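You operate a simulated robot arm through the tools that you are given. There is no shell and no other tool.

You are at the controls of a simulated robot arm. One attempt, no reset.

TASK
Slide core 75 onto the purple peg, then push the board in and lock it.
Fine: the red knob frees the board and ends at HELD; pull the board out to load it. Where these are worked on the way, their far stop is far enough and under half their travel is too little: peg board.

The check looks at the end state, three seconds after you hand in, the way a careful person would. Anything else that was tipped, shoved, dropped, spilled or broken makes it a failure.

THE ROBOT
A 6-joint arm with a two-finger gripper, fixed in place. Base frame: the origin is at the foot of the arm, x ahead of it, y to its left, z up. Lengths are in mm, angles in degrees, forces in N, time in s.
Its first joint turns from -166.0 to 166.0 degrees. Payload 2.45 kg.
Tool frame: the origin (TCP) lies between the finger pads and is the grasp point; the fingertips stand 20 mm ahead of it; z points along the fingers, y is the line along which they close. Largest opening 140 mm; the body of the gripper starts 168 mm behind the TCP.
Orientation is that of the tool frame in the base frame, as [roll, pitch, yaw] about the fixed x, y, z axes, in that order (R = Rz(yaw) Ry(pitch) Rx(roll)). With the fingers straight down and closing along the base's y, the tool's x points along the base's -x, its y along +y and its z along -z.

THE INTERFACE
- The arm moves only by the tool drive_tool. Its argument "plan" is a list of rows, each an object (a shift or turn left out is 0, a gripper value left out holds the last) with "travel": the shift along the base's x, y, z in mm, a list of three; "delta_rot": the turn, a rotation vector about the base's x, y, z in degrees, a list of three; "grip": the opening, from 0 (shut) to 1 (fully open). In form: [{"travel": [tx, ty, tz], "delta_rot": [wx, wy, wz], "grip": grip}, ...]. A call has 1 to 20 rows; each row shifts and turns the commanded pose from where the row before left it. Each row takes 0.2 s and may step no farther than 50 mm and 8.6 degrees from the row before; otherwise, or with a gripper value out of range, the whole call is refused. Where a pose cannot be reached the arm comes as near as it can. A force on the tool above 90 N (or 10 N above the force at the start of the call, whichever is more), or a blocked arm, ends the call early, and 0.2 s more pass. The fingers move at their own pace (about 45 mm/s each) and stop on an object; they squeeze with about 36 N. The grip force told is the motor's: it shows also when the fingers shut on nothing. Time passes only in rows, and 0.2 s behind the last, so rows that do not move let the fingers close. It gives the time, the measured TCP pose, the force on the tool (base axes), the opening and the grip force at its end, in the units of the frame above (readings bear some noise), with the torque about the TCP (base axes, N m) and any sound that the robot's microphone picked up.
- Cameras (640 x 400 px; columns grow to the right, rows downward): "scene" is fixed at [48.2, 649.9, 1551.8]; the picture's right is [-0.33, -0.94, 0.00], its down [-0.51, 0.18, -0.84] and it looks along [0.79, -0.28, -0.54] (base axes); focal length 368 px, centre (320, 200). "wrist" rides on the gripper at [78, 11, -209] in the tool frame; the picture's right is [-0.14, 0.99, 0.00], its down [-0.92, -0.13, -0.37] and it looks along [-0.37, -0.05, 0.93] (tool axes); focal length 280 px, centre (320, 200).
- camera(camera): a new picture of that camera. The clock stands still meanwhile.
- measure_at(camera, pixels): for up to 12 pixels [column, row] of the newest picture of that camera ("zoom" is the newest enlarged one), the place [x, y, z] in the base frame of the surface seen there, good to about 2 mm, but the place of the scene camera against the robot may be out by one fixed shift of up to 25 mm in any direction. The clock stands still meanwhile.
- inspect(camera, box): a new picture of the part [left, top, right, bottom] of that camera's present view, enlarged. The clock stands still meanwhile.
- hand_in(): hands the job in; it is judged then, once.

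Open the gripper and draw the arm clear of the work before you hand the job in, unless the task says otherwise.

The tools are called as a command line: name --argument value ..., lists and objects as JSON in quotes. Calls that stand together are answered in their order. drive_tool: Moves the arm, as the interface text tells. Its arguments: {"type":"object","properties":{"plan":{"type":"array"}},"required":["plan"]} The other tools are called the same way: camera (camera) takes a picture; measure_at (camera, pixels) gives the place of the surface under pixels of a picture; inspect (camera, box) takes an enlarged picture of a part of a camera's view; hand_in () hands the job in.

At the start:

```text
t: 0.0
eef_pos: [762.9, 157.6, 1149.6]
orientation: [-180.0, 0.0, 179.9]
contact_force: [0.4, 0.8, -1.3]
ft_torque: [0.0, 0.0, -0.01]
opening: 140.4
finger_force: 0.1
```

scene: 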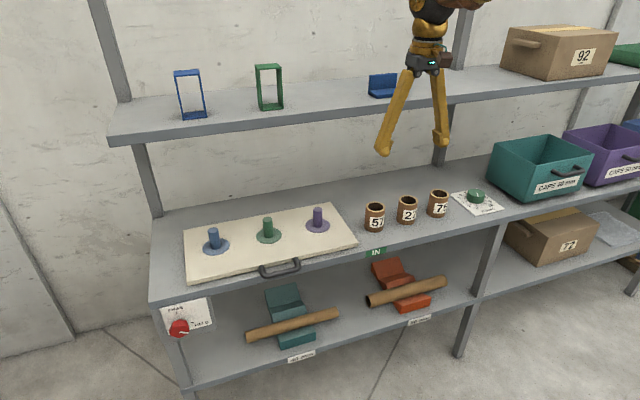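
wrist: 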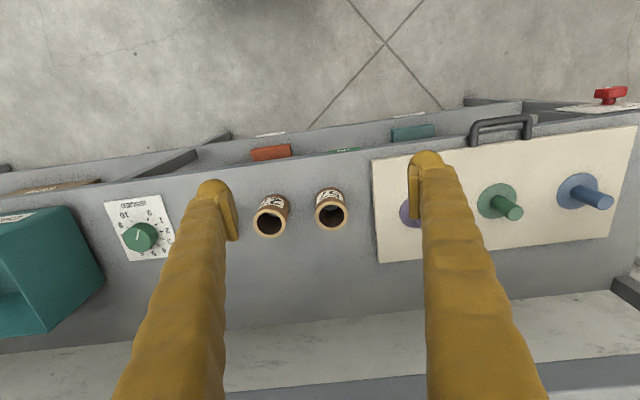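

I start by looking closer at the scene: the board with three pegs (about 215-320, 235), the cores 51/2?/75 (375-440, 210), and the red knob panel (180, 328).

inspect --camera "scene" --box '[140, 270, 260, 345]'

inspect --camera "scene" --box '[340, 170, 520, 282]'

inspect --camera "scene" --box '[170, 190, 370, 315]'

```text
5.33 times, centred on (200, 308) of scene
```

zoom: 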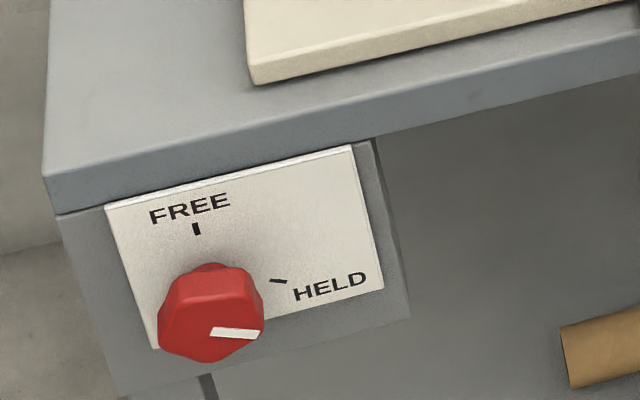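

```text
3.56 times, centred on (430, 226) of scene
```

zoom: 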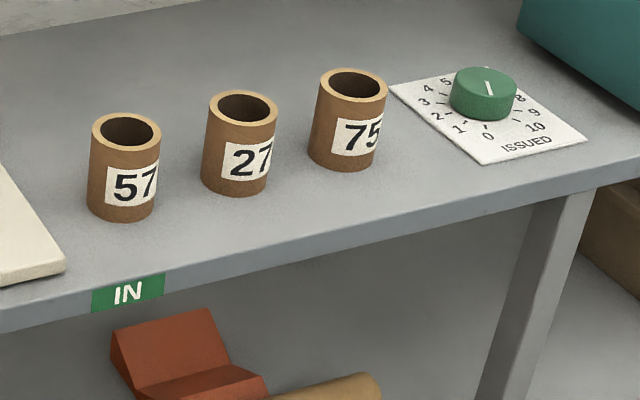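

```text
3.20 times, centred on (270, 252) of scene
```

zoom: 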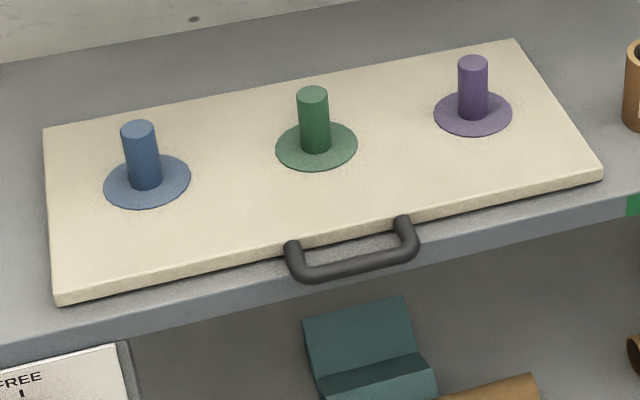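

I measure key points in the scene view: pegs, board corners, handle, cores, knob, upper shelf.

measure_at --camera "scene" --pixels '[[213, 231], [267, 219], [317, 210], [186, 282], [355, 241], [333, 207], [185, 233], [281, 272], [376, 227], [408, 219], [439, 210], [178, 330]]'

measure_at --camera "wrist" --pixels '[[513, 213], [605, 201], [490, 150], [375, 160], [635, 130], [612, 240], [380, 260], [270, 232], [331, 220], [610, 92], [146, 236], [501, 125]]'

measure_at --camera "scene" --pixels '[[112, 135], [300, 120], [400, 95], [150, 298], [480, 215], [165, 310], [210, 300], [215, 325], [192, 330], [320, 255], [270, 88], [190, 75]]'

```text
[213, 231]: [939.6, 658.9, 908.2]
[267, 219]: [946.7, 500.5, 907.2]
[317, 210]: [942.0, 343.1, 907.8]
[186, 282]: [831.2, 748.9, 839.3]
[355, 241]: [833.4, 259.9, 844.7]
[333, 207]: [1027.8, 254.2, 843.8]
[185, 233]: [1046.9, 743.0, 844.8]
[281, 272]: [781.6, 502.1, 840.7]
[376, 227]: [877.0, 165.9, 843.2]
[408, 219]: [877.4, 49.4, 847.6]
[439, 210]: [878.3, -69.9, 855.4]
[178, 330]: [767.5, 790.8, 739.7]
```

```text
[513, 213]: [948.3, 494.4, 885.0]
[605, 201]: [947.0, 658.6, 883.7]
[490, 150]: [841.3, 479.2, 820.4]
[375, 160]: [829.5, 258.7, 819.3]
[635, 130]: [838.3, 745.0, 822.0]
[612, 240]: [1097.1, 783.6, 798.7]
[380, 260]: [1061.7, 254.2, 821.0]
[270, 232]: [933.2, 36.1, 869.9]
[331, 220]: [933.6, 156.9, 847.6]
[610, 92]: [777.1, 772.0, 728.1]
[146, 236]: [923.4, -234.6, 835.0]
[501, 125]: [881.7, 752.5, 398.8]
```

```text
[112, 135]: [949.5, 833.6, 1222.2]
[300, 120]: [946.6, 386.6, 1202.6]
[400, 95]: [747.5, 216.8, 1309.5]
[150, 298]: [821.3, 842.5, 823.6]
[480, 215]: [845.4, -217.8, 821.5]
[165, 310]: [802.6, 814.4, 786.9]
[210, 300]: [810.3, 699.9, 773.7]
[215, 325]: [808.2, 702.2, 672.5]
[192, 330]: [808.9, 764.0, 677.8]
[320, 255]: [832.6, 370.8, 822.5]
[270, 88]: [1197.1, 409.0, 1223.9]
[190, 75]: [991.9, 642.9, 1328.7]
```

The shelf top is near z≈800 (wrist reading), the scene view is about 22 mm high in z, and the knob is on a panel facing the robot near (775, 785, 725). I back off and turn the tool to point along +x while moving toward the knob side.

drive_tool --plan '[{"travel": [-20, 25, -10], "delta_rot": [0, -8.18, 0]}, {"travel": [-20, 25, -10], "delta_rot": [0, -8.18, 0]}, {"travel": [-20, 25, -10], "delta_rot": [0, -8.18, 0]}, {"travel": [-20, 25, -10], "delta_rot": [0, -8.18, 0]}, {"travel": [-20, 25, -15], "delta_rot": [0, -8.18, 0]}, {"travel": [-20, 25, -15], "delta_rot": [0, -8.18, 0]}, {"travel": [-20, 25, -15], "delta_rot": [0, -8.18, 0]}, {"travel": [-20, 25, -15], "delta_rot": [0, -8.18, 0]}, {"travel": [-10, 25, -15], "delta_rot": [0, -8.18, 0]}, {"travel": [-10, 25, -15], "delta_rot": [0, -8.18, 0]}, {"travel": [0, 25, -15], "delta_rot": [0, -8.2, 0]}]'

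```text
t: 2.4
eef_pos: [583.6, 432.4, 1005.8]
orientation: [12.7, 89.9, 12.9]
contact_force: [-0.2, -0.4, 0.9]
ft_torque: [0.02, 0.02, -0.01]
opening: 140.1
finger_force: 0.0
```

The tool now points along +x at (584, 432, 1006). I check both cameras before moving toward the knob.

camera --camera "scene"

camera --camera "wrist"

```text
taken
```

scene: 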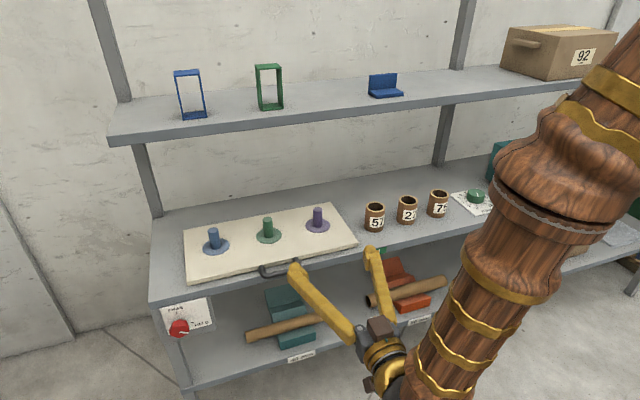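

```text
taken
```

wrist: 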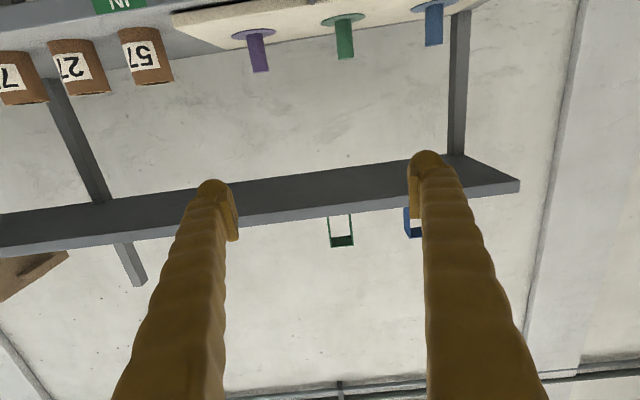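

The picture is upside-down in the wrist view and the path to the knob side is clear. I move to in front of the knob at x≈600.

drive_tool --plan '[{"travel": [0, 35, -28]}, {"travel": [0, 35, -28]}, {"travel": [0, 35, -28]}, {"travel": [0, 35, -28]}, {"travel": [0, 35, -28]}, {"travel": [0, 35, -28]}, {"travel": [0, 35, -28]}, {"travel": [0, 35, -28]}, {"travel": [0, 35, -28]}, {"travel": [0, 35, -28]}]'

camera --camera "wrist"

camera --camera "scene"

```text
t: 4.6
eef_pos: [580.9, 785.9, 724.8]
orientation: [38.7, 89.9, 38.8]
contact_force: [-0.1, -0.5, -0.4]
ft_torque: [0.0, 0.03, -0.01]
opening: 140.0
finger_force: 0.1
```

```text
taken
```

wrist: 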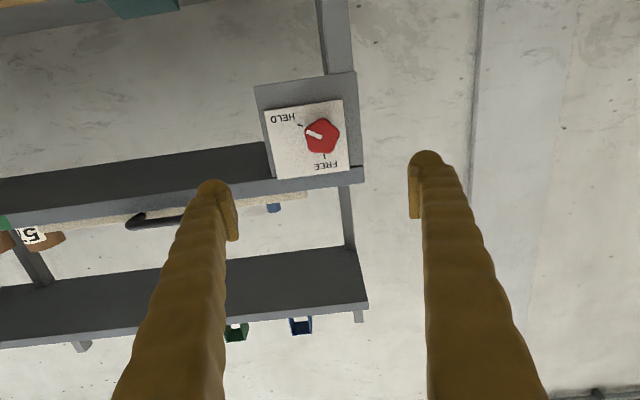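

```text
taken
```

scene: 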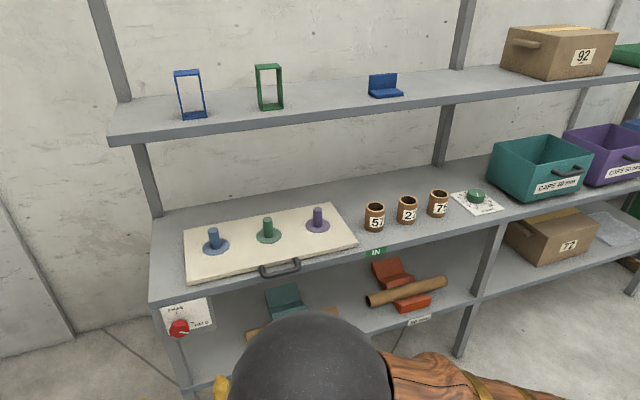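

I see the knob at about (322, 136) in the wrist view. I enlarge it and measure it.

inspect --camera "wrist" --box '[250, 80, 378, 160]'

measure_at --camera "wrist" --pixels '[[322, 136], [308, 137], [338, 135], [322, 122], [322, 150], [270, 115], [343, 103], [278, 178], [345, 170], [260, 90], [355, 75], [290, 145]]'

```text
5.00 times, centred on (314, 120) of wrist
```

zoom: 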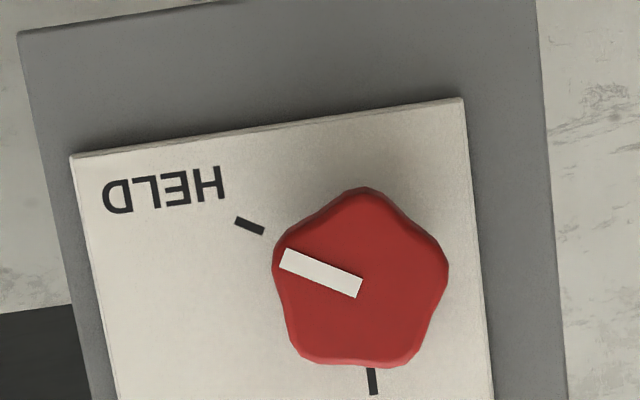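

```text
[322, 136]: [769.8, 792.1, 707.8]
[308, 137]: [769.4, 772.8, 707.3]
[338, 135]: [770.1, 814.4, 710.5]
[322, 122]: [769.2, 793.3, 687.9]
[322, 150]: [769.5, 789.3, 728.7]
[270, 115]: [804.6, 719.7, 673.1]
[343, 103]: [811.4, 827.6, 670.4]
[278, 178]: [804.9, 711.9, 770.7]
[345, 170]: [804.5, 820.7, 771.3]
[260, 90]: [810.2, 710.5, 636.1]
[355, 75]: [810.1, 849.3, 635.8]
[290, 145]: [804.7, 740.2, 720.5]
```

The knob is five-lobed, face at x≈770, panel at x≈805. I measure the pointer ends, lobe corners and tick marks in the enlarged view to get angles.

measure_at --camera "zoom" --pixels '[[285, 260], [358, 288], [250, 226], [240, 221], [262, 232], [371, 372], [373, 392], [362, 196], [440, 265], [280, 255], [302, 355], [405, 355]]'

```text
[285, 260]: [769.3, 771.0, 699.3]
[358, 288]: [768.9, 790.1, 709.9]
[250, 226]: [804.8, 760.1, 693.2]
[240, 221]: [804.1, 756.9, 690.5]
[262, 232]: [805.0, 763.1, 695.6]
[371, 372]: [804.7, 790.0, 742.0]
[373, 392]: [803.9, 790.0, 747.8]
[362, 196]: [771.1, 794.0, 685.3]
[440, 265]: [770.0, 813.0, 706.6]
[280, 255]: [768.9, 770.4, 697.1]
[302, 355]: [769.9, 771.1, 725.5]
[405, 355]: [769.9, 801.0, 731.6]
```

Lobe centre comes out at (y 790, z 709), pointer at 28° below −y (HELD), FREE straight up, so a 118° counter-clockwise turn. I roll the tool +65.6° about x to align with a lobe–flat axis, centre on the knob and narrow the opening.

drive_tool --plan '[{"travel": [0, 0.5, -2], "delta_rot": [8.2, 0, 0], "grip": 0.64}, {"travel": [0, 0.5, -2], "delta_rot": [8.2, 0, 0]}, {"travel": [0, 0.5, -2], "delta_rot": [8.2, 0, 0]}, {"travel": [0, 0.5, -2], "delta_rot": [8.2, 0, 0]}, {"travel": [0, 0.5, -2], "delta_rot": [8.2, 0, 0]}, {"travel": [0, 0.5, -2], "delta_rot": [8.2, 0, 0]}, {"travel": [0, 0.5, -2], "delta_rot": [8.2, 0, 0]}, {"travel": [0, 0.5, -2], "delta_rot": [8.2, 0, 0]}, {}, {}]'

camera --camera "wrist"

```text
t: 6.8
eef_pos: [607.3, 887.6, 767.2]
orientation: [96.3, 68.7, 92.6]
contact_force: [0.5, -0.3, -0.3]
ft_torque: [0.0, -0.03, 0.0]
opening: 89.8
finger_force: 0.1
out of reach, approached as far as the arm can: row 1, 2, 3, 4, 5, 6, 7, 8
```

```text
taken
```

wrist: 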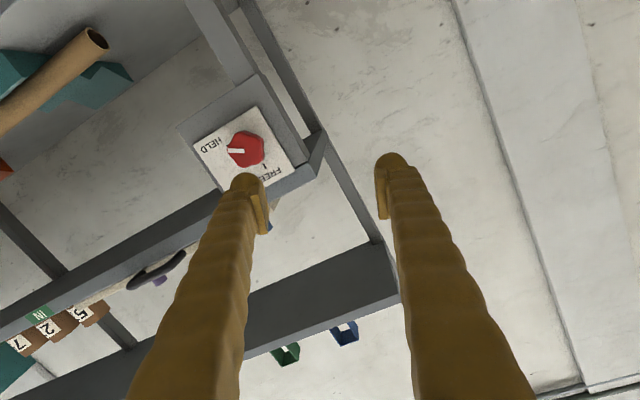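

The arm reported out of reach for that roll direction and drifted to (607, 888, 767), so a wrist limit blocks positive roll. I roll back the other way and check where it ends.

drive_tool --plan '[{"delta_rot": [-8.2, 0, 0]}, {"delta_rot": [-8.2, 0, 0]}]'

```text
t: 7.4
eef_pos: [607.3, 889.3, 766.7]
orientation: [104.6, 85.0, 100.8]
contact_force: [-0.7, 0.0, 0.0]
ft_torque: [0.0, -0.01, -0.02]
opening: 89.7
finger_force: 0.1
```

The command restarts from the actual pose. I correct the axis tilt (≈3.7° about z, −1.3° about y), roll to −6.4° and re-centre on the knob at x≈640.

drive_tool --plan '[{"travel": [5, -25, -14.5], "delta_rot": [-3, -0.4, 1]}, {"travel": [5, -25, -14.5], "delta_rot": [-3, -0.4, 1]}, {"travel": [5, -25, -14.5], "delta_rot": [-3, -0.4, 1]}, {"travel": [5, -24, -14], "delta_rot": [-2.2, 0, 0.7]}, {}, {}]'

camera --camera "wrist"

```text
t: 8.8
eef_pos: [626.1, 789.4, 709.8]
orientation: [-86.8, 83.8, -87.0]
contact_force: [-0.8, 0.5, -0.3]
ft_torque: [-0.03, -0.01, -0.05]
opening: 89.5
finger_force: 0.1
```

```text
taken
```

wrist: 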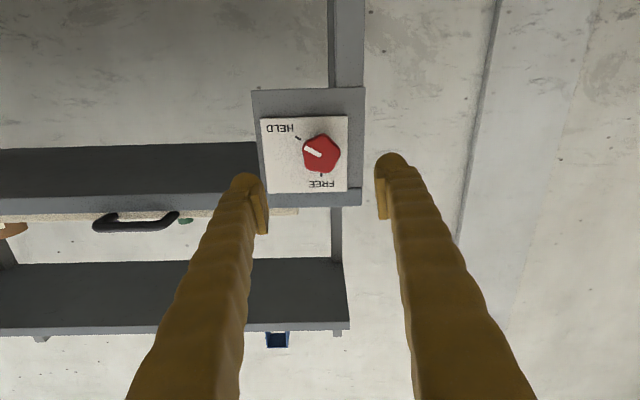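

Tool is centred at (626, 789, 710) with the knob at (322, 153) between the fingers. Before touching, I test at x≈690 that the full −118° roll is reachable.

drive_tool --plan '[{"travel": [32, 0.3, 0]}, {"travel": [32, 0.3, 0]}, {"delta_rot": [-8.43, 0, 0]}, {"delta_rot": [-8.43, 0, 0]}, {"delta_rot": [-8.43, 0, 0]}, {"delta_rot": [-8.43, 0, 0]}, {"delta_rot": [-8.43, 0, 0]}, {"delta_rot": [-8.43, 0, 0]}, {"delta_rot": [-8.43, 0, 0]}, {"delta_rot": [-8.43, 0, 0]}, {"delta_rot": [-8.43, 0, 0]}, {"delta_rot": [-8.43, 0, 0]}, {"delta_rot": [-8.43, 0, 0]}, {"delta_rot": [-8.43, 0, 0]}, {"delta_rot": [-8.43, 0, 0]}, {"delta_rot": [-8.43, 0, 0]}, {}]'

camera --camera "wrist"

```text
t: 12.4
eef_pos: [690.8, 790.0, 709.4]
orientation: [-90.0, -34.4, -89.6]
contact_force: [-0.4, -0.8, 0.3]
ft_torque: [0.02, -0.03, -0.03]
opening: 89.6
finger_force: 0.0
```

```text
taken
```

wrist: 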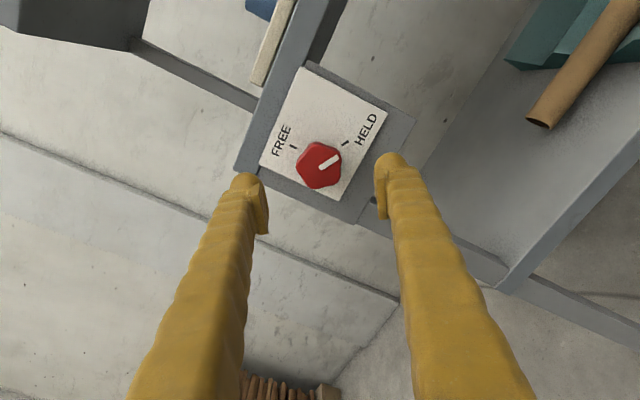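

The full roll is reachable. From this pose I get a second look at the knob to refine its centre and lobe angles.

inspect --camera "wrist" --box '[256, 60, 416, 210]'

```text
2.67 times, centred on (336, 135) of wrist
```

zoom: 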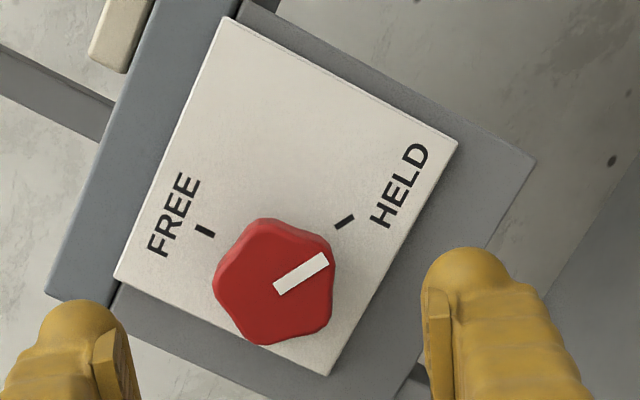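

measure_at --camera "zoom" --pixels '[[255, 224], [328, 250], [326, 322], [260, 340], [218, 283], [278, 289], [326, 258], [196, 229], [213, 235], [354, 217], [337, 227]]'

```text
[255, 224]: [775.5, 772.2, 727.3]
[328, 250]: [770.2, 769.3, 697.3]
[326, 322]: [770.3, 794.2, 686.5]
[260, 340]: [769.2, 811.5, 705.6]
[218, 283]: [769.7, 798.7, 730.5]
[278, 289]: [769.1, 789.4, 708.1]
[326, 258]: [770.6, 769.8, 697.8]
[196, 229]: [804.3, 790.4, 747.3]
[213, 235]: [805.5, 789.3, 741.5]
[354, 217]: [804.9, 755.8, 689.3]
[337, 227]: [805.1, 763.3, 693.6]
```

Centre refined to (y 789.5, z 709.3); FREE at 90°, HELD/pointer at −30°, so 120° of travel. I roll back to the start angle and look before approaching.

drive_tool --plan '[{"delta_rot": [8.457, 0, 0]}, {"delta_rot": [8.457, 0, 0]}, {"delta_rot": [8.457, 0, 0]}, {"delta_rot": [8.457, 0, 0]}, {"delta_rot": [8.457, 0, 0]}, {"delta_rot": [8.457, 0, 0]}, {"delta_rot": [8.457, 0, 0]}, {"delta_rot": [8.457, 0, 0]}, {"delta_rot": [8.457, 0, 0]}, {"delta_rot": [8.457, 0, 0]}, {"delta_rot": [8.457, 0, 0]}, {"delta_rot": [8.457, 0, 0]}, {"delta_rot": [8.457, 0, 0]}, {"delta_rot": [8.457, 0, 0]}, {"travel": [0, -0.5, 0]}, {}]'

```text
t: 15.8
eef_pos: [692.3, 789.8, 711.5]
orientation: [-86.6, 84.2, -86.9]
contact_force: [-0.5, 0.3, 0.2]
ft_torque: [-0.02, -0.01, 0.02]
opening: 89.7
finger_force: 0.0
```

Now at (692, 790, 711), roll right. I advance over the knob to x≈775 (tips at ≈795, 10 mm short of the panel), with fingers open.

drive_tool --plan '[{"travel": [20, 0, -1]}, {"travel": [20, 0, -1]}, {"travel": [16, 0, 0]}, {"travel": [14, 0, 0]}, {"travel": [12, 0, 0]}, {}]'

camera --camera "wrist"

```text
t: 17.2
eef_pos: [772.7, 790.8, 707.4]
orientation: [-86.6, 84.2, -86.8]
contact_force: [0.2, 0.0, -0.2]
ft_torque: [0.03, -0.01, -0.01]
opening: 89.7
finger_force: 0.0
```

```text
taken
```

wrist: 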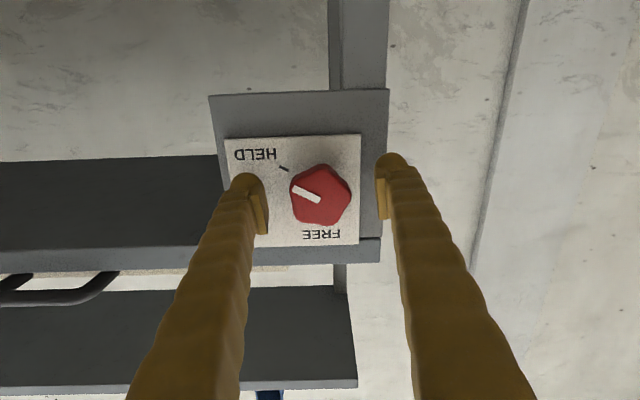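

The knob (290–352) sits midway between the finger pads (268, 378). I close on it.

drive_tool --plan '[{"grip": 0.2}, {}, {}, {}]'

```text
t: 18.2
eef_pos: [772.9, 789.9, 707.5]
orientation: [-86.6, 84.2, -86.9]
contact_force: [-6.4, -14.3, 3.7]
ft_torque: [0.01, -0.07, -0.14]
opening: 43.4
finger_force: 33.1
```

Gripped at 43.4 mm (lobe–flat width as expected). I turn the first 40° toward FREE and check the forces.

drive_tool --plan '[{"travel": [0, -0.5, 0.5], "grip": 0.1}, {"delta_rot": [-8, 0, 0]}, {"delta_rot": [-8, 0, 0]}, {"delta_rot": [-8, 0, 0]}, {"delta_rot": [-8, 0, 0]}, {"delta_rot": [-8, 0, 0]}]'

camera --camera "wrist"

```text
t: 19.6
eef_pos: [773.0, 787.5, 706.9]
orientation: [-89.5, 44.0, -89.6]
contact_force: [-24.6, -31.4, -1.4]
ft_torque: [0.06, 0.05, -0.5]
opening: 43.4
finger_force: 45.1
```

```text
taken
```

wrist: 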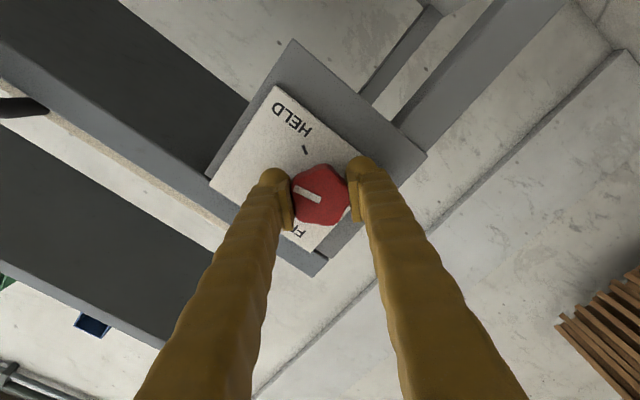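

The knob turns with the fingers (pointer moved with them). There is a side force of −31 N in y, so I nudge slightly to learn the sign and relieve it.

drive_tool --plan '[{"travel": [-0.5, -0.7, 0]}]'

```text
t: 20.0
eef_pos: [773.8, 787.9, 708.1]
orientation: [-89.5, 44.1, -89.6]
contact_force: [-26.6, -28.9, -6.3]
ft_torque: [0.02, 0.01, -0.38]
opening: 43.4
finger_force: 44.5
```

drive_tool --plan '[{"travel": [-1, -1.5, 0]}, {}]'

```text
t: 20.6
eef_pos: [774.2, 788.5, 708.3]
orientation: [-89.4, 44.1, -89.5]
contact_force: [21.5, 8.7, -16.6]
ft_torque: [-0.04, 0.24, 0.07]
opening: 43.5
finger_force: 44.8
```

The sign is clear now (force acts on the tool) and the load is relieved. I continue turning 40° with a small correction.

drive_tool --plan '[{"travel": [0.4, 0.3, -0.6], "delta_rot": [-8, 0, 0]}, {"delta_rot": [-8, 0, 0]}, {"delta_rot": [-8, 0, 0]}, {"delta_rot": [-8, 0, 0]}, {"delta_rot": [-8, 0, 0]}]'

```text
t: 21.8
eef_pos: [774.1, 788.2, 709.4]
orientation: [-89.6, 4.1, -89.7]
contact_force: [39.5, 5.8, 11.1]
ft_torque: [0.04, 0.05, -0.05]
opening: 43.6
finger_force: 45.2
```

80° done with modest forces. I complete the remaining 40° toward FREE, relieving the x load.

drive_tool --plan '[{"travel": [0.7, 0, 0.3], "delta_rot": [-8, 0, 0]}, {"delta_rot": [-8, 0, 0]}, {"delta_rot": [-8, 0, 0]}, {"delta_rot": [-8, 0, 0]}, {"delta_rot": [-8, 0, 0]}, {}]'

camera --camera "wrist"

inspect --camera "wrist" --box '[240, 100, 400, 260]'

```text
t: 23.2
eef_pos: [772.8, 787.7, 710.9]
orientation: [-89.9, -35.8, -89.7]
contact_force: [-10.9, -3.6, 58.2]
ft_torque: [0.38, -0.63, 0.05]
opening: 43.7
finger_force: 45.8
```

```text
taken
```

wrist: 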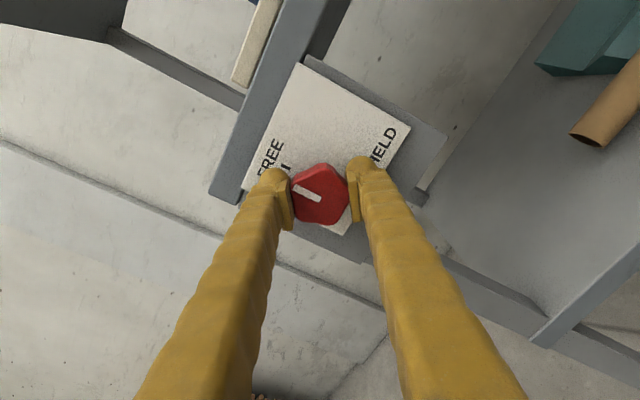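

```text
2.50 times, centred on (320, 180) of wrist
```

zoom: 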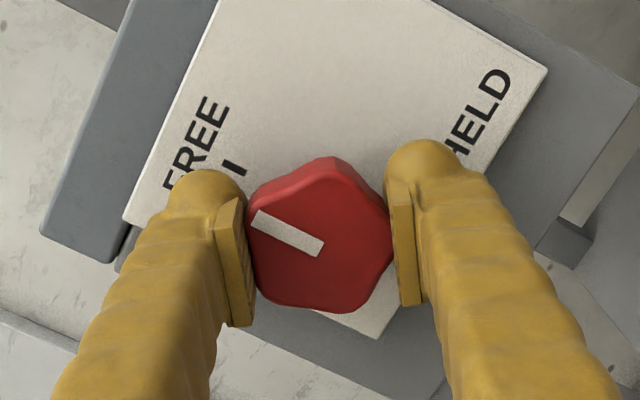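

The pointer seems near the FREE tick; I measure its ends to get the angle.

measure_at --camera "zoom" --pixels '[[256, 219], [320, 249], [232, 165], [243, 173], [325, 170], [385, 230], [350, 300], [270, 295]]'

```text
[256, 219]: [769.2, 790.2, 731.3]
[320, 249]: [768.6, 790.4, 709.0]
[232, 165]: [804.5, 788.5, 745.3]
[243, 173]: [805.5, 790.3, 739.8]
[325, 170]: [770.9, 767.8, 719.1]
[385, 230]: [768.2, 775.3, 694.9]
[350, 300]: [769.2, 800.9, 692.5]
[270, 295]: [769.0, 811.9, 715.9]
```

The pointer is vertical, at FREE. I relieve the z load, open, and back straight out.

drive_tool --plan '[{"travel": [0, 0, 1.2]}, {"grip": 0.64}, {}, {}, {}, {"travel": [-20, 0, 0]}, {"travel": [-25, 0, 0]}, {"travel": [-40, 0, 0]}, {"travel": [-40, 0, 0]}, {}]'

camera --camera "wrist"

camera --camera "scene"

```text
t: 25.4
eef_pos: [649.9, 787.8, 709.0]
orientation: [-90.0, -35.7, -89.6]
contact_force: [-0.1, 0.3, -0.3]
ft_torque: [0.0, 0.01, -0.03]
opening: 89.6
finger_force: 0.0
```

```text
taken
```

wrist: 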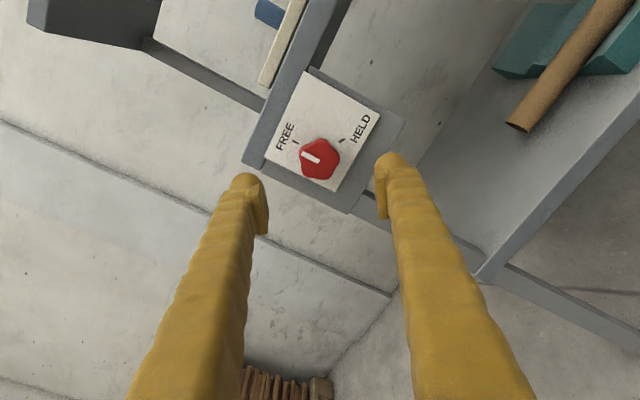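

```text
taken
```

scene: 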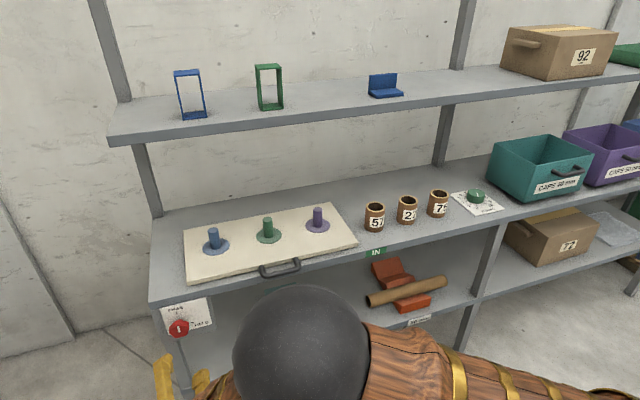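

The knob reads FREE in both views and the board has stayed put. I back away, rise and roll back while moving in front of the handle area.

drive_tool --plan '[{"travel": [-20, 0, 0], "delta_rot": [8.5, 0, 0]}, {"travel": [-20, -10, 15], "delta_rot": [8.5, 0, 0]}, {"travel": [-10, -22, 22], "delta_rot": [8.5, 0, 0]}, {"travel": [-10, -22, 22], "delta_rot": [8.5, 0, 0]}, {"travel": [-10, -22, 22], "delta_rot": [8.5, 0, 0]}, {"travel": [-10, -22, 22], "delta_rot": [8.5, 0, 0]}, {"travel": [-5, -22, 22], "delta_rot": [8.5, 0, 0]}, {"travel": [-5, -24, 24], "delta_rot": [8.5, 0, 0]}, {"travel": [0, -24, 24], "delta_rot": [8.5, 0, 0]}, {"travel": [0, -24, 24], "delta_rot": [8.5, 0, 0]}, {"travel": [0, -24, 24], "delta_rot": [8.5, 0, 0]}, {"travel": [0, -24, 24], "delta_rot": [8.5, 0, 0]}, {"travel": [0, -24, 24], "delta_rot": [8.5, 0, 0]}, {"travel": [0, -24, 24], "delta_rot": [8.5, 0, 0]}]'

```text
t: 28.4
eef_pos: [561.3, 497.9, 1002.3]
orientation: [-87.0, 83.2, -87.2]
contact_force: [0.5, 0.3, 0.4]
ft_torque: [0.02, 0.04, 0.01]
opening: 89.8
finger_force: 0.1
```

Tool at (561, 498, 1002), roll −6.8°. I pitch it down (+90° about y), then yaw +83° about z (the free roll direction) so the fingers close along x for the handle.

drive_tool --plan '[{"travel": [5, 0, 0], "delta_rot": [0, 8.2, 0]}, {"travel": [5, 0, 0], "delta_rot": [0, 8.2, 0]}, {"travel": [5, 0, 0], "delta_rot": [0, 8.2, 0]}, {"travel": [5, 0, 0], "delta_rot": [0, 8.2, 0]}, {"travel": [5, 0, 0], "delta_rot": [0, 8.2, 0]}, {"travel": [5, 0, 0], "delta_rot": [0, 8.2, 0]}, {"travel": [5, 0, 0], "delta_rot": [0, 8.2, 0]}, {"travel": [10, 0, 0], "delta_rot": [0, 8.2, 0]}, {"travel": [10, 0, 0], "delta_rot": [0, 8.2, 0]}, {"travel": [10, 0, 0], "delta_rot": [0, 8.2, 0]}, {"travel": [10, 0, 0], "delta_rot": [0, 8.0, 0]}, {}]'

camera --camera "wrist"

```text
t: 31.0
eef_pos: [633.0, 499.0, 1003.1]
orientation: [-179.8, 0.3, -173.2]
contact_force: [-1.2, 0.4, -0.8]
ft_torque: [0.01, 0.0, 0.02]
opening: 89.7
finger_force: 0.0
```

```text
taken
```

wrist: 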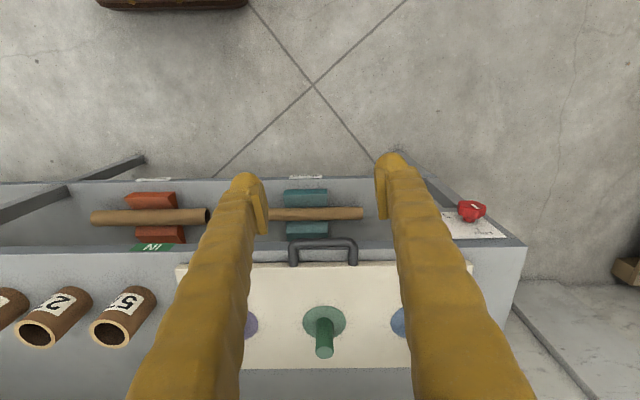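

The handle is visible at (290–357, 237–265) in the wrist view. I enlarge and measure it.

inspect --camera "wrist" --box '[250, 210, 400, 310]'

```text
4.00 times, centred on (325, 260) of wrist
```

zoom: 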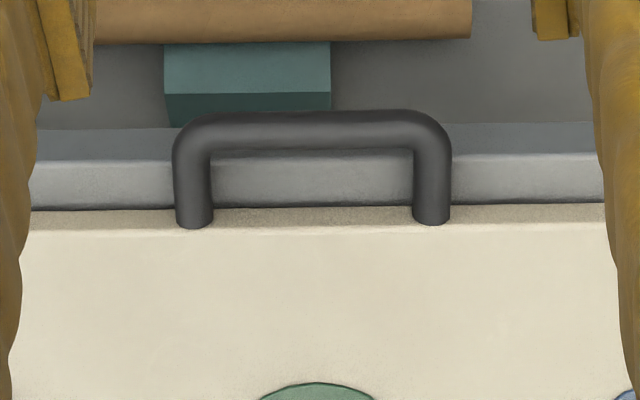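

measure_at --camera "zoom" --pixels '[[310, 128], [220, 130], [400, 128], [193, 200], [432, 200], [310, 175], [310, 145], [310, 115], [310, 160], [310, 205], [310, 220], [310, 250]]'

measure_at --camera "wrist" --pixels '[[178, 268], [472, 264], [190, 365], [324, 348], [151, 247], [252, 330], [324, 315], [60, 300], [125, 302], [112, 333], [38, 330]]'

```text
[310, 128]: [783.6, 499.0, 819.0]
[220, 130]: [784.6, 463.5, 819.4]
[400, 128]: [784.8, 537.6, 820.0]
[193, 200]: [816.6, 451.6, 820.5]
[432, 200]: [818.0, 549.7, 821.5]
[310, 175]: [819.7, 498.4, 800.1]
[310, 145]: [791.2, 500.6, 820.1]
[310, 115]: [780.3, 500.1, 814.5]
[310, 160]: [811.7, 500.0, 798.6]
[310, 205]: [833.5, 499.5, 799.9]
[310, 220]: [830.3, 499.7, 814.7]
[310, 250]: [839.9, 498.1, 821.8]
```

```text
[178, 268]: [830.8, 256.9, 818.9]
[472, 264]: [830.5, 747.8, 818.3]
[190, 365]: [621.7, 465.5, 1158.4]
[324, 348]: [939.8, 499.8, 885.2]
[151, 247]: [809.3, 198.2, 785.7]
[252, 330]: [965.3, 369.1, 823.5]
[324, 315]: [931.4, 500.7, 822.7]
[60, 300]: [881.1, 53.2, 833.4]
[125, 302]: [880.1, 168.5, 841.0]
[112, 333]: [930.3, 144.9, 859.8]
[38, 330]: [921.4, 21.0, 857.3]
```

The handle bar is at x≈785.5, y≈500, top z≈820, with 39 mm gap to the board (front x≈831); shelf front edge is x≈811, top z≈800. I yaw +83° so the fingers close along x and narrow to ~42 mm.

drive_tool --plan '[{"travel": [10, 0, 0], "delta_rot": [0, 0, 8.32], "grip": 0.3}, {"travel": [10, 0, 0], "delta_rot": [0, 0, 8.32]}, {"travel": [10, 0, 0], "delta_rot": [0, 0, 8.32]}, {"travel": [10, 0, 0], "delta_rot": [0, 0, 8.32]}, {"travel": [10, 0, 0], "delta_rot": [0, 0, 8.32]}, {"travel": [10, 0, 0], "delta_rot": [0, 0, 8.32]}, {"travel": [10, 0, 0], "delta_rot": [0, 0, 8.32]}, {"travel": [10, 0, 0], "delta_rot": [0, 0, 8.32]}, {"travel": [10, 0, 0], "delta_rot": [0, 0, 8.32]}, {"travel": [10, 0, 0], "delta_rot": [0, 0, 8.32]}, {}]'

camera --camera "wrist"

camera --camera "scene"

```text
t: 33.4
eef_pos: [731.7, 500.2, 1001.8]
orientation: [-179.8, 0.4, -89.9]
contact_force: [-0.3, -1.0, 0.6]
ft_torque: [0.0, 0.0, 0.04]
opening: 41.7
finger_force: 0.0
```

```text
taken
```

wrist: 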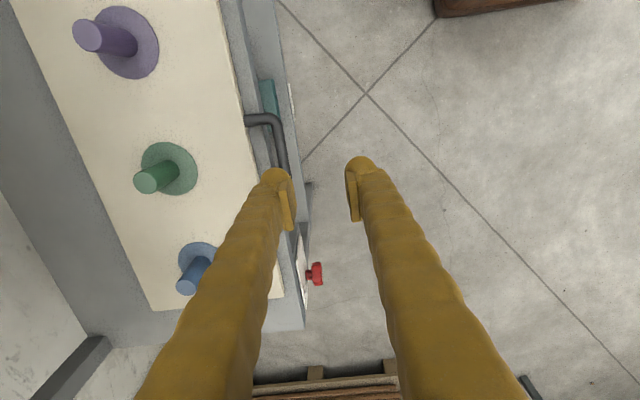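

```text
taken
```

scene: 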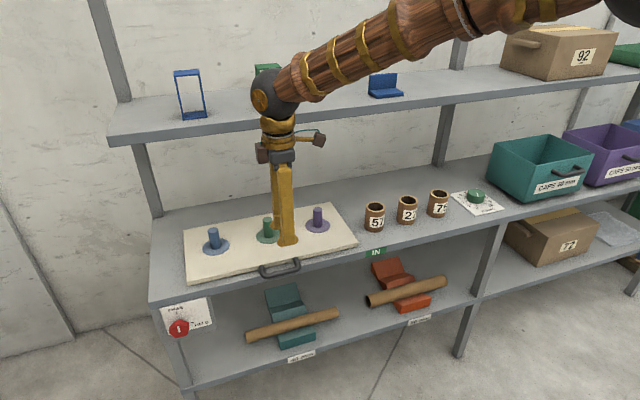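

Orientation reached cleanly. I move above the handle and down to z≈870, then check alignment.

drive_tool --plan '[{"travel": [27, 0, -20]}, {"travel": [27, 0, -30]}, {"travel": [0, 0, -40]}, {"travel": [0, 0, -40]}, {}]'

camera --camera "wrist"

```text
t: 34.6
eef_pos: [787.4, 498.3, 874.2]
orientation: [-179.8, 0.3, -90.0]
contact_force: [0.1, -0.8, 1.0]
ft_torque: [-0.01, -0.01, -0.03]
opening: 42.0
finger_force: 0.0
```

```text
taken
```

wrist: 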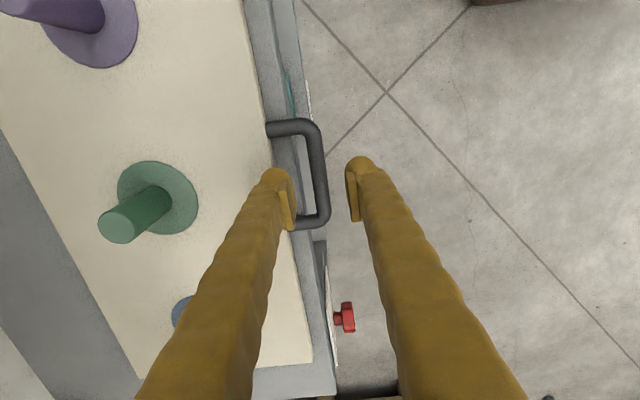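

The bar appears near column 318 between the pads (294, 347). I measure the bar again to confirm its place.

measure_at --camera "wrist" --pixels '[[318, 160], [313, 160], [322, 160], [320, 185], [310, 128], [290, 127], [314, 150], [325, 190]]'

```text
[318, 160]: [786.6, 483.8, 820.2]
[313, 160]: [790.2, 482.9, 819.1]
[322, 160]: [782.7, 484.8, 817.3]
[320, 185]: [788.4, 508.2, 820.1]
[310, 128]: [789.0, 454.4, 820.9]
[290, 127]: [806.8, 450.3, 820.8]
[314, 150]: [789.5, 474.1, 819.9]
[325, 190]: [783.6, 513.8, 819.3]
```

Bar centre at x≈786.5, matching the tool. I descend to z≈825 and close on the bar.

drive_tool --plan '[{"travel": [-0.5, 0, -20]}, {"travel": [0, 0, -17]}, {"travel": [0, 0, -12]}, {}, {"grip": 0.0}, {}, {}]'

```text
t: 35.8
eef_pos: [791.8, 498.7, 830.1]
orientation: [-179.2, 0.5, -90.1]
contact_force: [-1.5, -5.7, 21.1]
ft_torque: [-0.37, -0.58, 0.02]
opening: 25.8
finger_force: 13.0
stopped in row 5: the force on the tool passed its limit at 95 N (the readings are from after the stop); the commanded pose is now the measured one
```

The call stopped on force (95 N) with x at 792 and z at 830. I look to see what was touched.

camera --camera "wrist"

inspect --camera "scene" --box '[220, 190, 380, 300]'

```text
taken
```

wrist: 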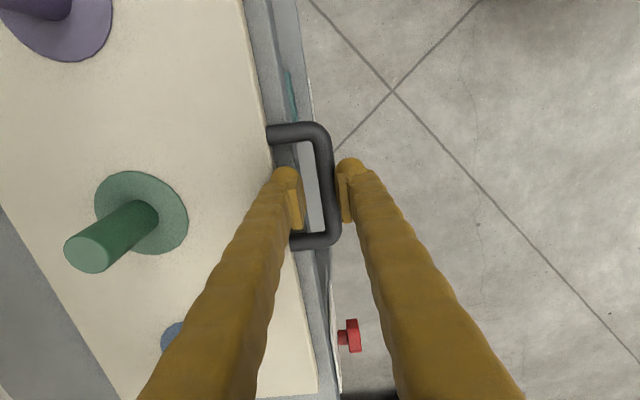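

```text
3.64 times, centred on (300, 245) of scene
```

zoom: 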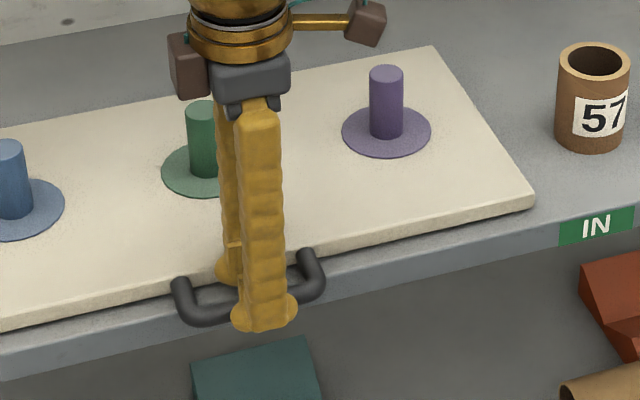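

The contact torque suggests something at x≈820 on the inner finger. I take a null reading to settle the pose before deciding.

drive_tool --plan '[{"travel": [0, 0, 2], "grip": 0.22}]'

measure_at --camera "wrist" --pixels '[[324, 180], [316, 180], [330, 180], [312, 132], [290, 132], [262, 100], [310, 180], [305, 160]]'

```text
t: 36.1
eef_pos: [790.2, 499.9, 831.7]
orientation: [-179.3, 0.5, -90.0]
contact_force: [0.9, -3.4, 6.6]
ft_torque: [-0.1, -0.21, -0.04]
opening: 32.6
finger_force: 0.7
```

```text
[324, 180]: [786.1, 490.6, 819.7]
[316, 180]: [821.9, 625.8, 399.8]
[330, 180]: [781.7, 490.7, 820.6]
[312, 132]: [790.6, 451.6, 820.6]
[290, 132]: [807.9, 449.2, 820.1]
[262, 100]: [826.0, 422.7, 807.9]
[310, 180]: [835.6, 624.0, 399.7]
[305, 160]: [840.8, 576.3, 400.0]
```

There's still 6.6 N upward at the inner finger's far corner. I inspect the finger ends against the handle from the scene camera and measure the tip heights.

inspect --camera "scene" --box '[250, 240, 330, 290]'

inspect --camera "wrist" --box '[250, 100, 400, 250]'

```text
8.00 times, centred on (290, 265) of scene
```

zoom: 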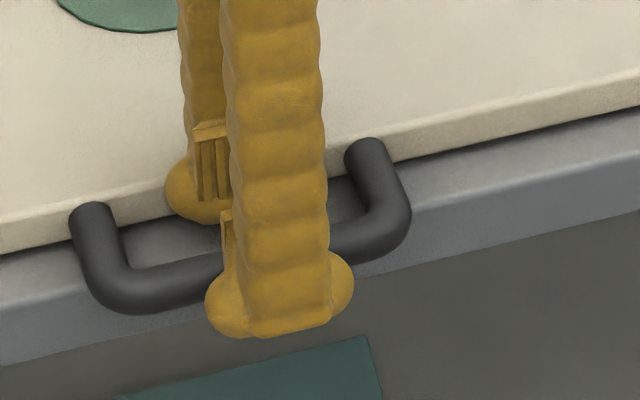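

```text
2.67 times, centred on (325, 175) of wrist
```

zoom: 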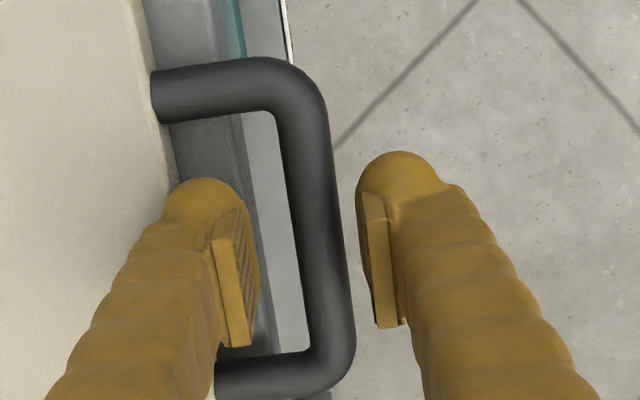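

The bulky inner fingertip is close to the board's front edge/shelf. I lift 12 mm, shift 5 mm toward the robot and narrow to ~27 mm, then descend gently again.

drive_tool --plan '[{"travel": [-2, 0, 8]}, {"travel": [-2.5, 0, 4], "grip": 0.19}, {}, {}]'

inspect --camera "wrist" --box '[250, 100, 400, 250]'

```text
t: 37.1
eef_pos: [786.6, 498.6, 843.4]
orientation: [-179.3, 0.5, -89.9]
contact_force: [0.1, 0.4, 0.0]
ft_torque: [0.01, 0.01, 0.0]
opening: 26.5
finger_force: 0.0
```

```text
2.67 times, centred on (325, 175) of wrist
```

zoom: 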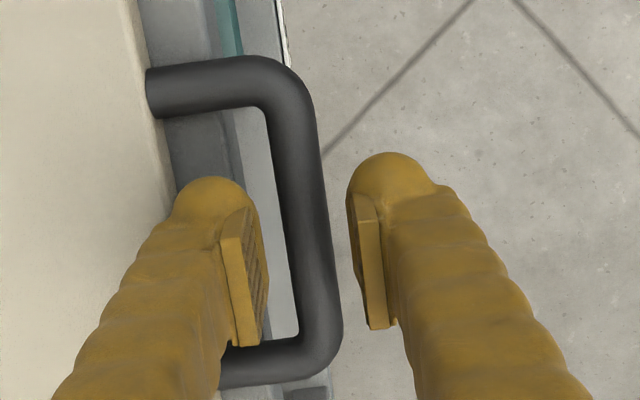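

The bar lies between the pads with room on both sides. I descend 13 mm in small steps.

drive_tool --plan '[{"travel": [-1, 0, -4]}, {"travel": [0, 0, -4]}, {"travel": [0, 0, -4]}, {}]'

```text
t: 38.1
eef_pos: [785.2, 498.7, 832.1]
orientation: [-179.3, 0.5, -90.0]
contact_force: [0.3, 0.6, -0.2]
ft_torque: [0.0, 0.03, 0.04]
opening: 26.6
finger_force: 0.0
```

No contact at z≈832. I go down 4 mm more and then close gently.

drive_tool --plan '[{"travel": [0, 0, -2]}, {"travel": [0, 0, -2]}, {}]'

```text
t: 39.0
eef_pos: [785.3, 499.2, 828.4]
orientation: [-179.3, 0.4, -90.0]
contact_force: [0.2, 0.0, 0.1]
ft_torque: [-0.01, 0.03, -0.01]
opening: 26.6
finger_force: 0.0
```

drive_tool --plan '[{"travel": [0, 0, -2]}, {"travel": [0, 0, -1.5]}, {"grip": 0.0}, {}, {}]'

inspect --camera "wrist" --box '[250, 100, 400, 250]'

```text
t: 40.1
eef_pos: [784.4, 498.6, 825.2]
orientation: [-179.3, 0.5, -90.1]
contact_force: [-1.3, 1.5, -0.8]
ft_torque: [-0.02, 0.0, 0.0]
opening: 14.5
finger_force: 41.0
```

```text
2.67 times, centred on (325, 175) of wrist
```

zoom: 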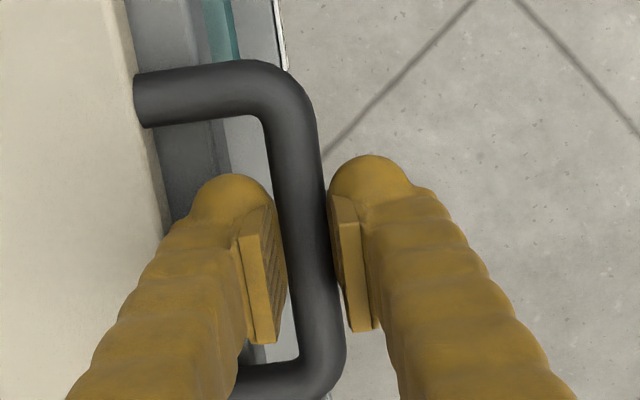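

The bar is held (14.5 mm, 41 N). I pull the board toward the robot in 10 mm steps and watch the force.

drive_tool --plan '[{"travel": [-5, 0, 0]}, {"travel": [-8, 0, 0]}, {"travel": [-10, 0, 0]}, {"travel": [-10, 0, 0]}, {}]'

camera --camera "scene"

```text
t: 41.4
eef_pos: [751.9, 497.4, 824.1]
orientation: [-179.2, 0.8, -90.1]
contact_force: [-0.3, 19.2, 9.8]
ft_torque: [0.2, 0.0, -0.02]
opening: 14.5
finger_force: 41.2
```

```text
taken
```

scene: 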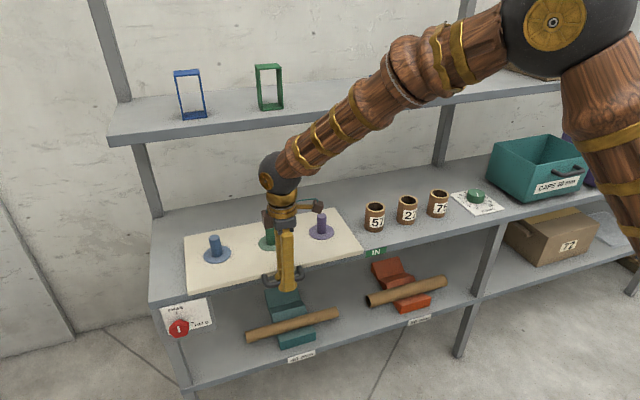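

The board slides freely (33 mm so far, small force). I keep pulling.

drive_tool --plan '[{"travel": [-10, 0.4, 0]}, {"travel": [-10, 0, 0]}, {"travel": [-10, 0, 0]}, {"travel": [-10, 0, 0]}, {"travel": [-10, 0, 0]}, {"travel": [-10, 0, 0]}, {"travel": [-10, 0, 0]}, {"travel": [-10, 0, 0]}, {"travel": [-10, 0, 0]}, {"travel": [-10, 0, 0]}, {}]'

camera --camera "scene"

```text
t: 43.8
eef_pos: [652.0, 498.8, 826.2]
orientation: [-179.5, 0.4, -90.0]
contact_force: [-1.1, 16.9, 14.6]
ft_torque: [-0.07, 0.02, 0.02]
opening: 14.7
finger_force: 40.0
```

```text
taken
```

scene: 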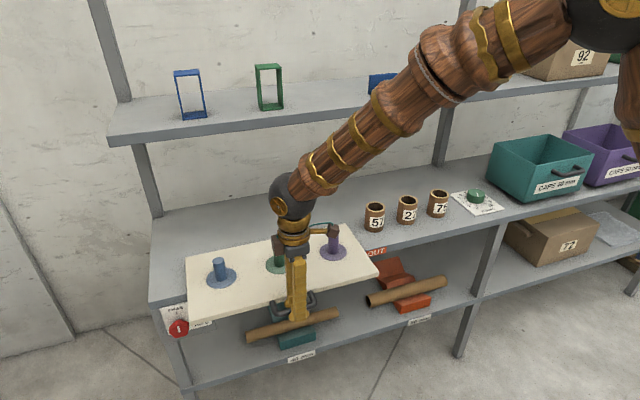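

The indicator now says OUT. I keep pulling in smaller steps toward the far stop, letting the force limit catch it.

drive_tool --plan '[{"travel": [-6, 0.3, 0]}, {"travel": [-6, 0, 0]}, {"travel": [-6, 0, 0]}, {"travel": [-6, 0, 0]}, {"travel": [-6, 0, 0]}, {"travel": [-6, 0, 0]}, {"travel": [-6, 0, 0]}, {"travel": [-6, 0, 0]}, {}]'

camera --camera "scene"

```text
t: 44.8
eef_pos: [637.0, 501.0, 825.5]
orientation: [-178.5, 0.9, -90.1]
contact_force: [57.1, 0.5, -13.3]
ft_torque: [0.13, -0.62, 0.69]
opening: 14.4
finger_force: 40.6
stopped in row 5: the force on the tool passed its limit at 92 N (the readings are from after the stop); the commanded pose is now the measured one
```

```text
taken
```

scene: 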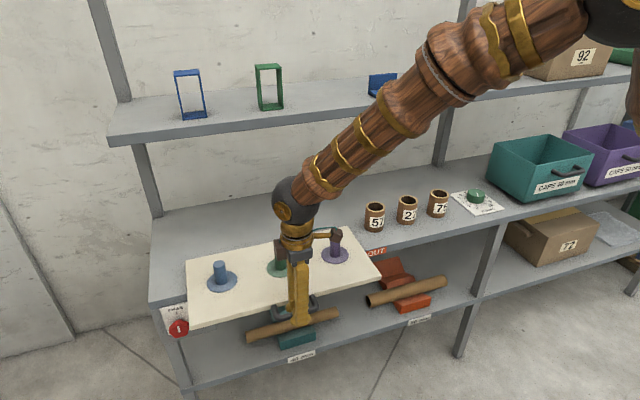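

The stop came at x≈637 (≈148 mm out). I relieve the pull, open slightly and lift straight off the handle.

drive_tool --plan '[{"travel": [1, 0, 0]}, {"grip": 0.19}, {}, {}, {"travel": [0, 0, 10]}, {"travel": [0, 0, 20]}, {"travel": [0, 0, 40]}, {"travel": [0, 0, 50]}, {"travel": [0, 0, 50]}, {"travel": [0, 0, 50]}, {}]'

camera --camera "wrist"

camera --camera "scene"

```text
t: 47.2
eef_pos: [633.9, 499.5, 1046.0]
orientation: [-178.9, 0.6, -90.1]
contact_force: [-0.2, -0.3, -0.3]
ft_torque: [0.01, -0.03, 0.03]
opening: 26.5
finger_force: 0.1
```

```text
taken
```

wrist: 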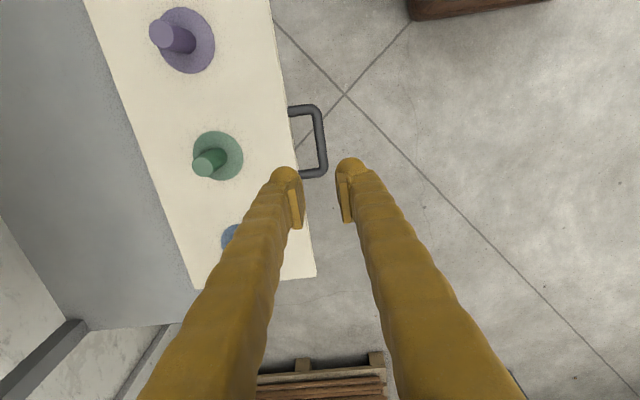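

```text
taken
```

scene: 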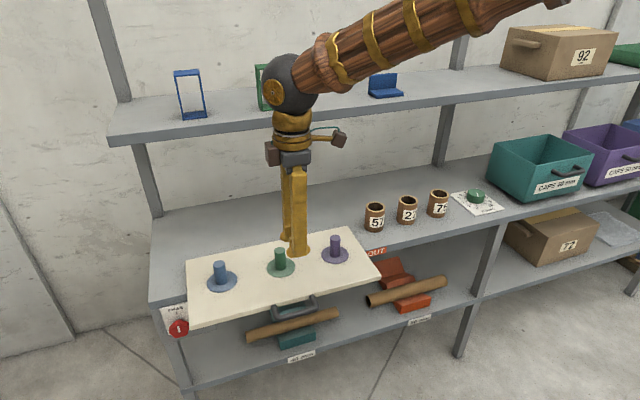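

The board stays out, label OUT. I measure the purple peg from this wrist view.

inspect --camera "wrist" --box '[130, 0, 250, 75]'

```text
5.33 times, centred on (190, 38) of wrist
```

zoom: 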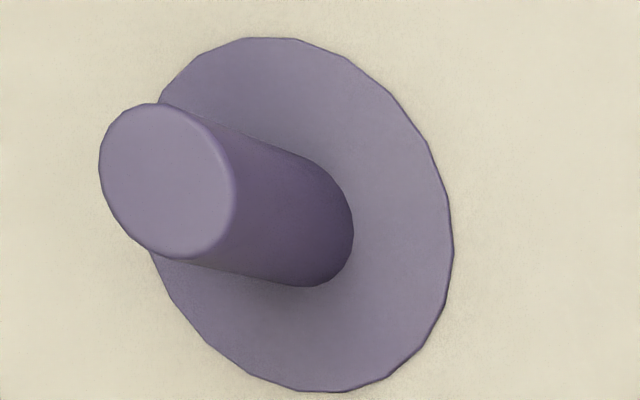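

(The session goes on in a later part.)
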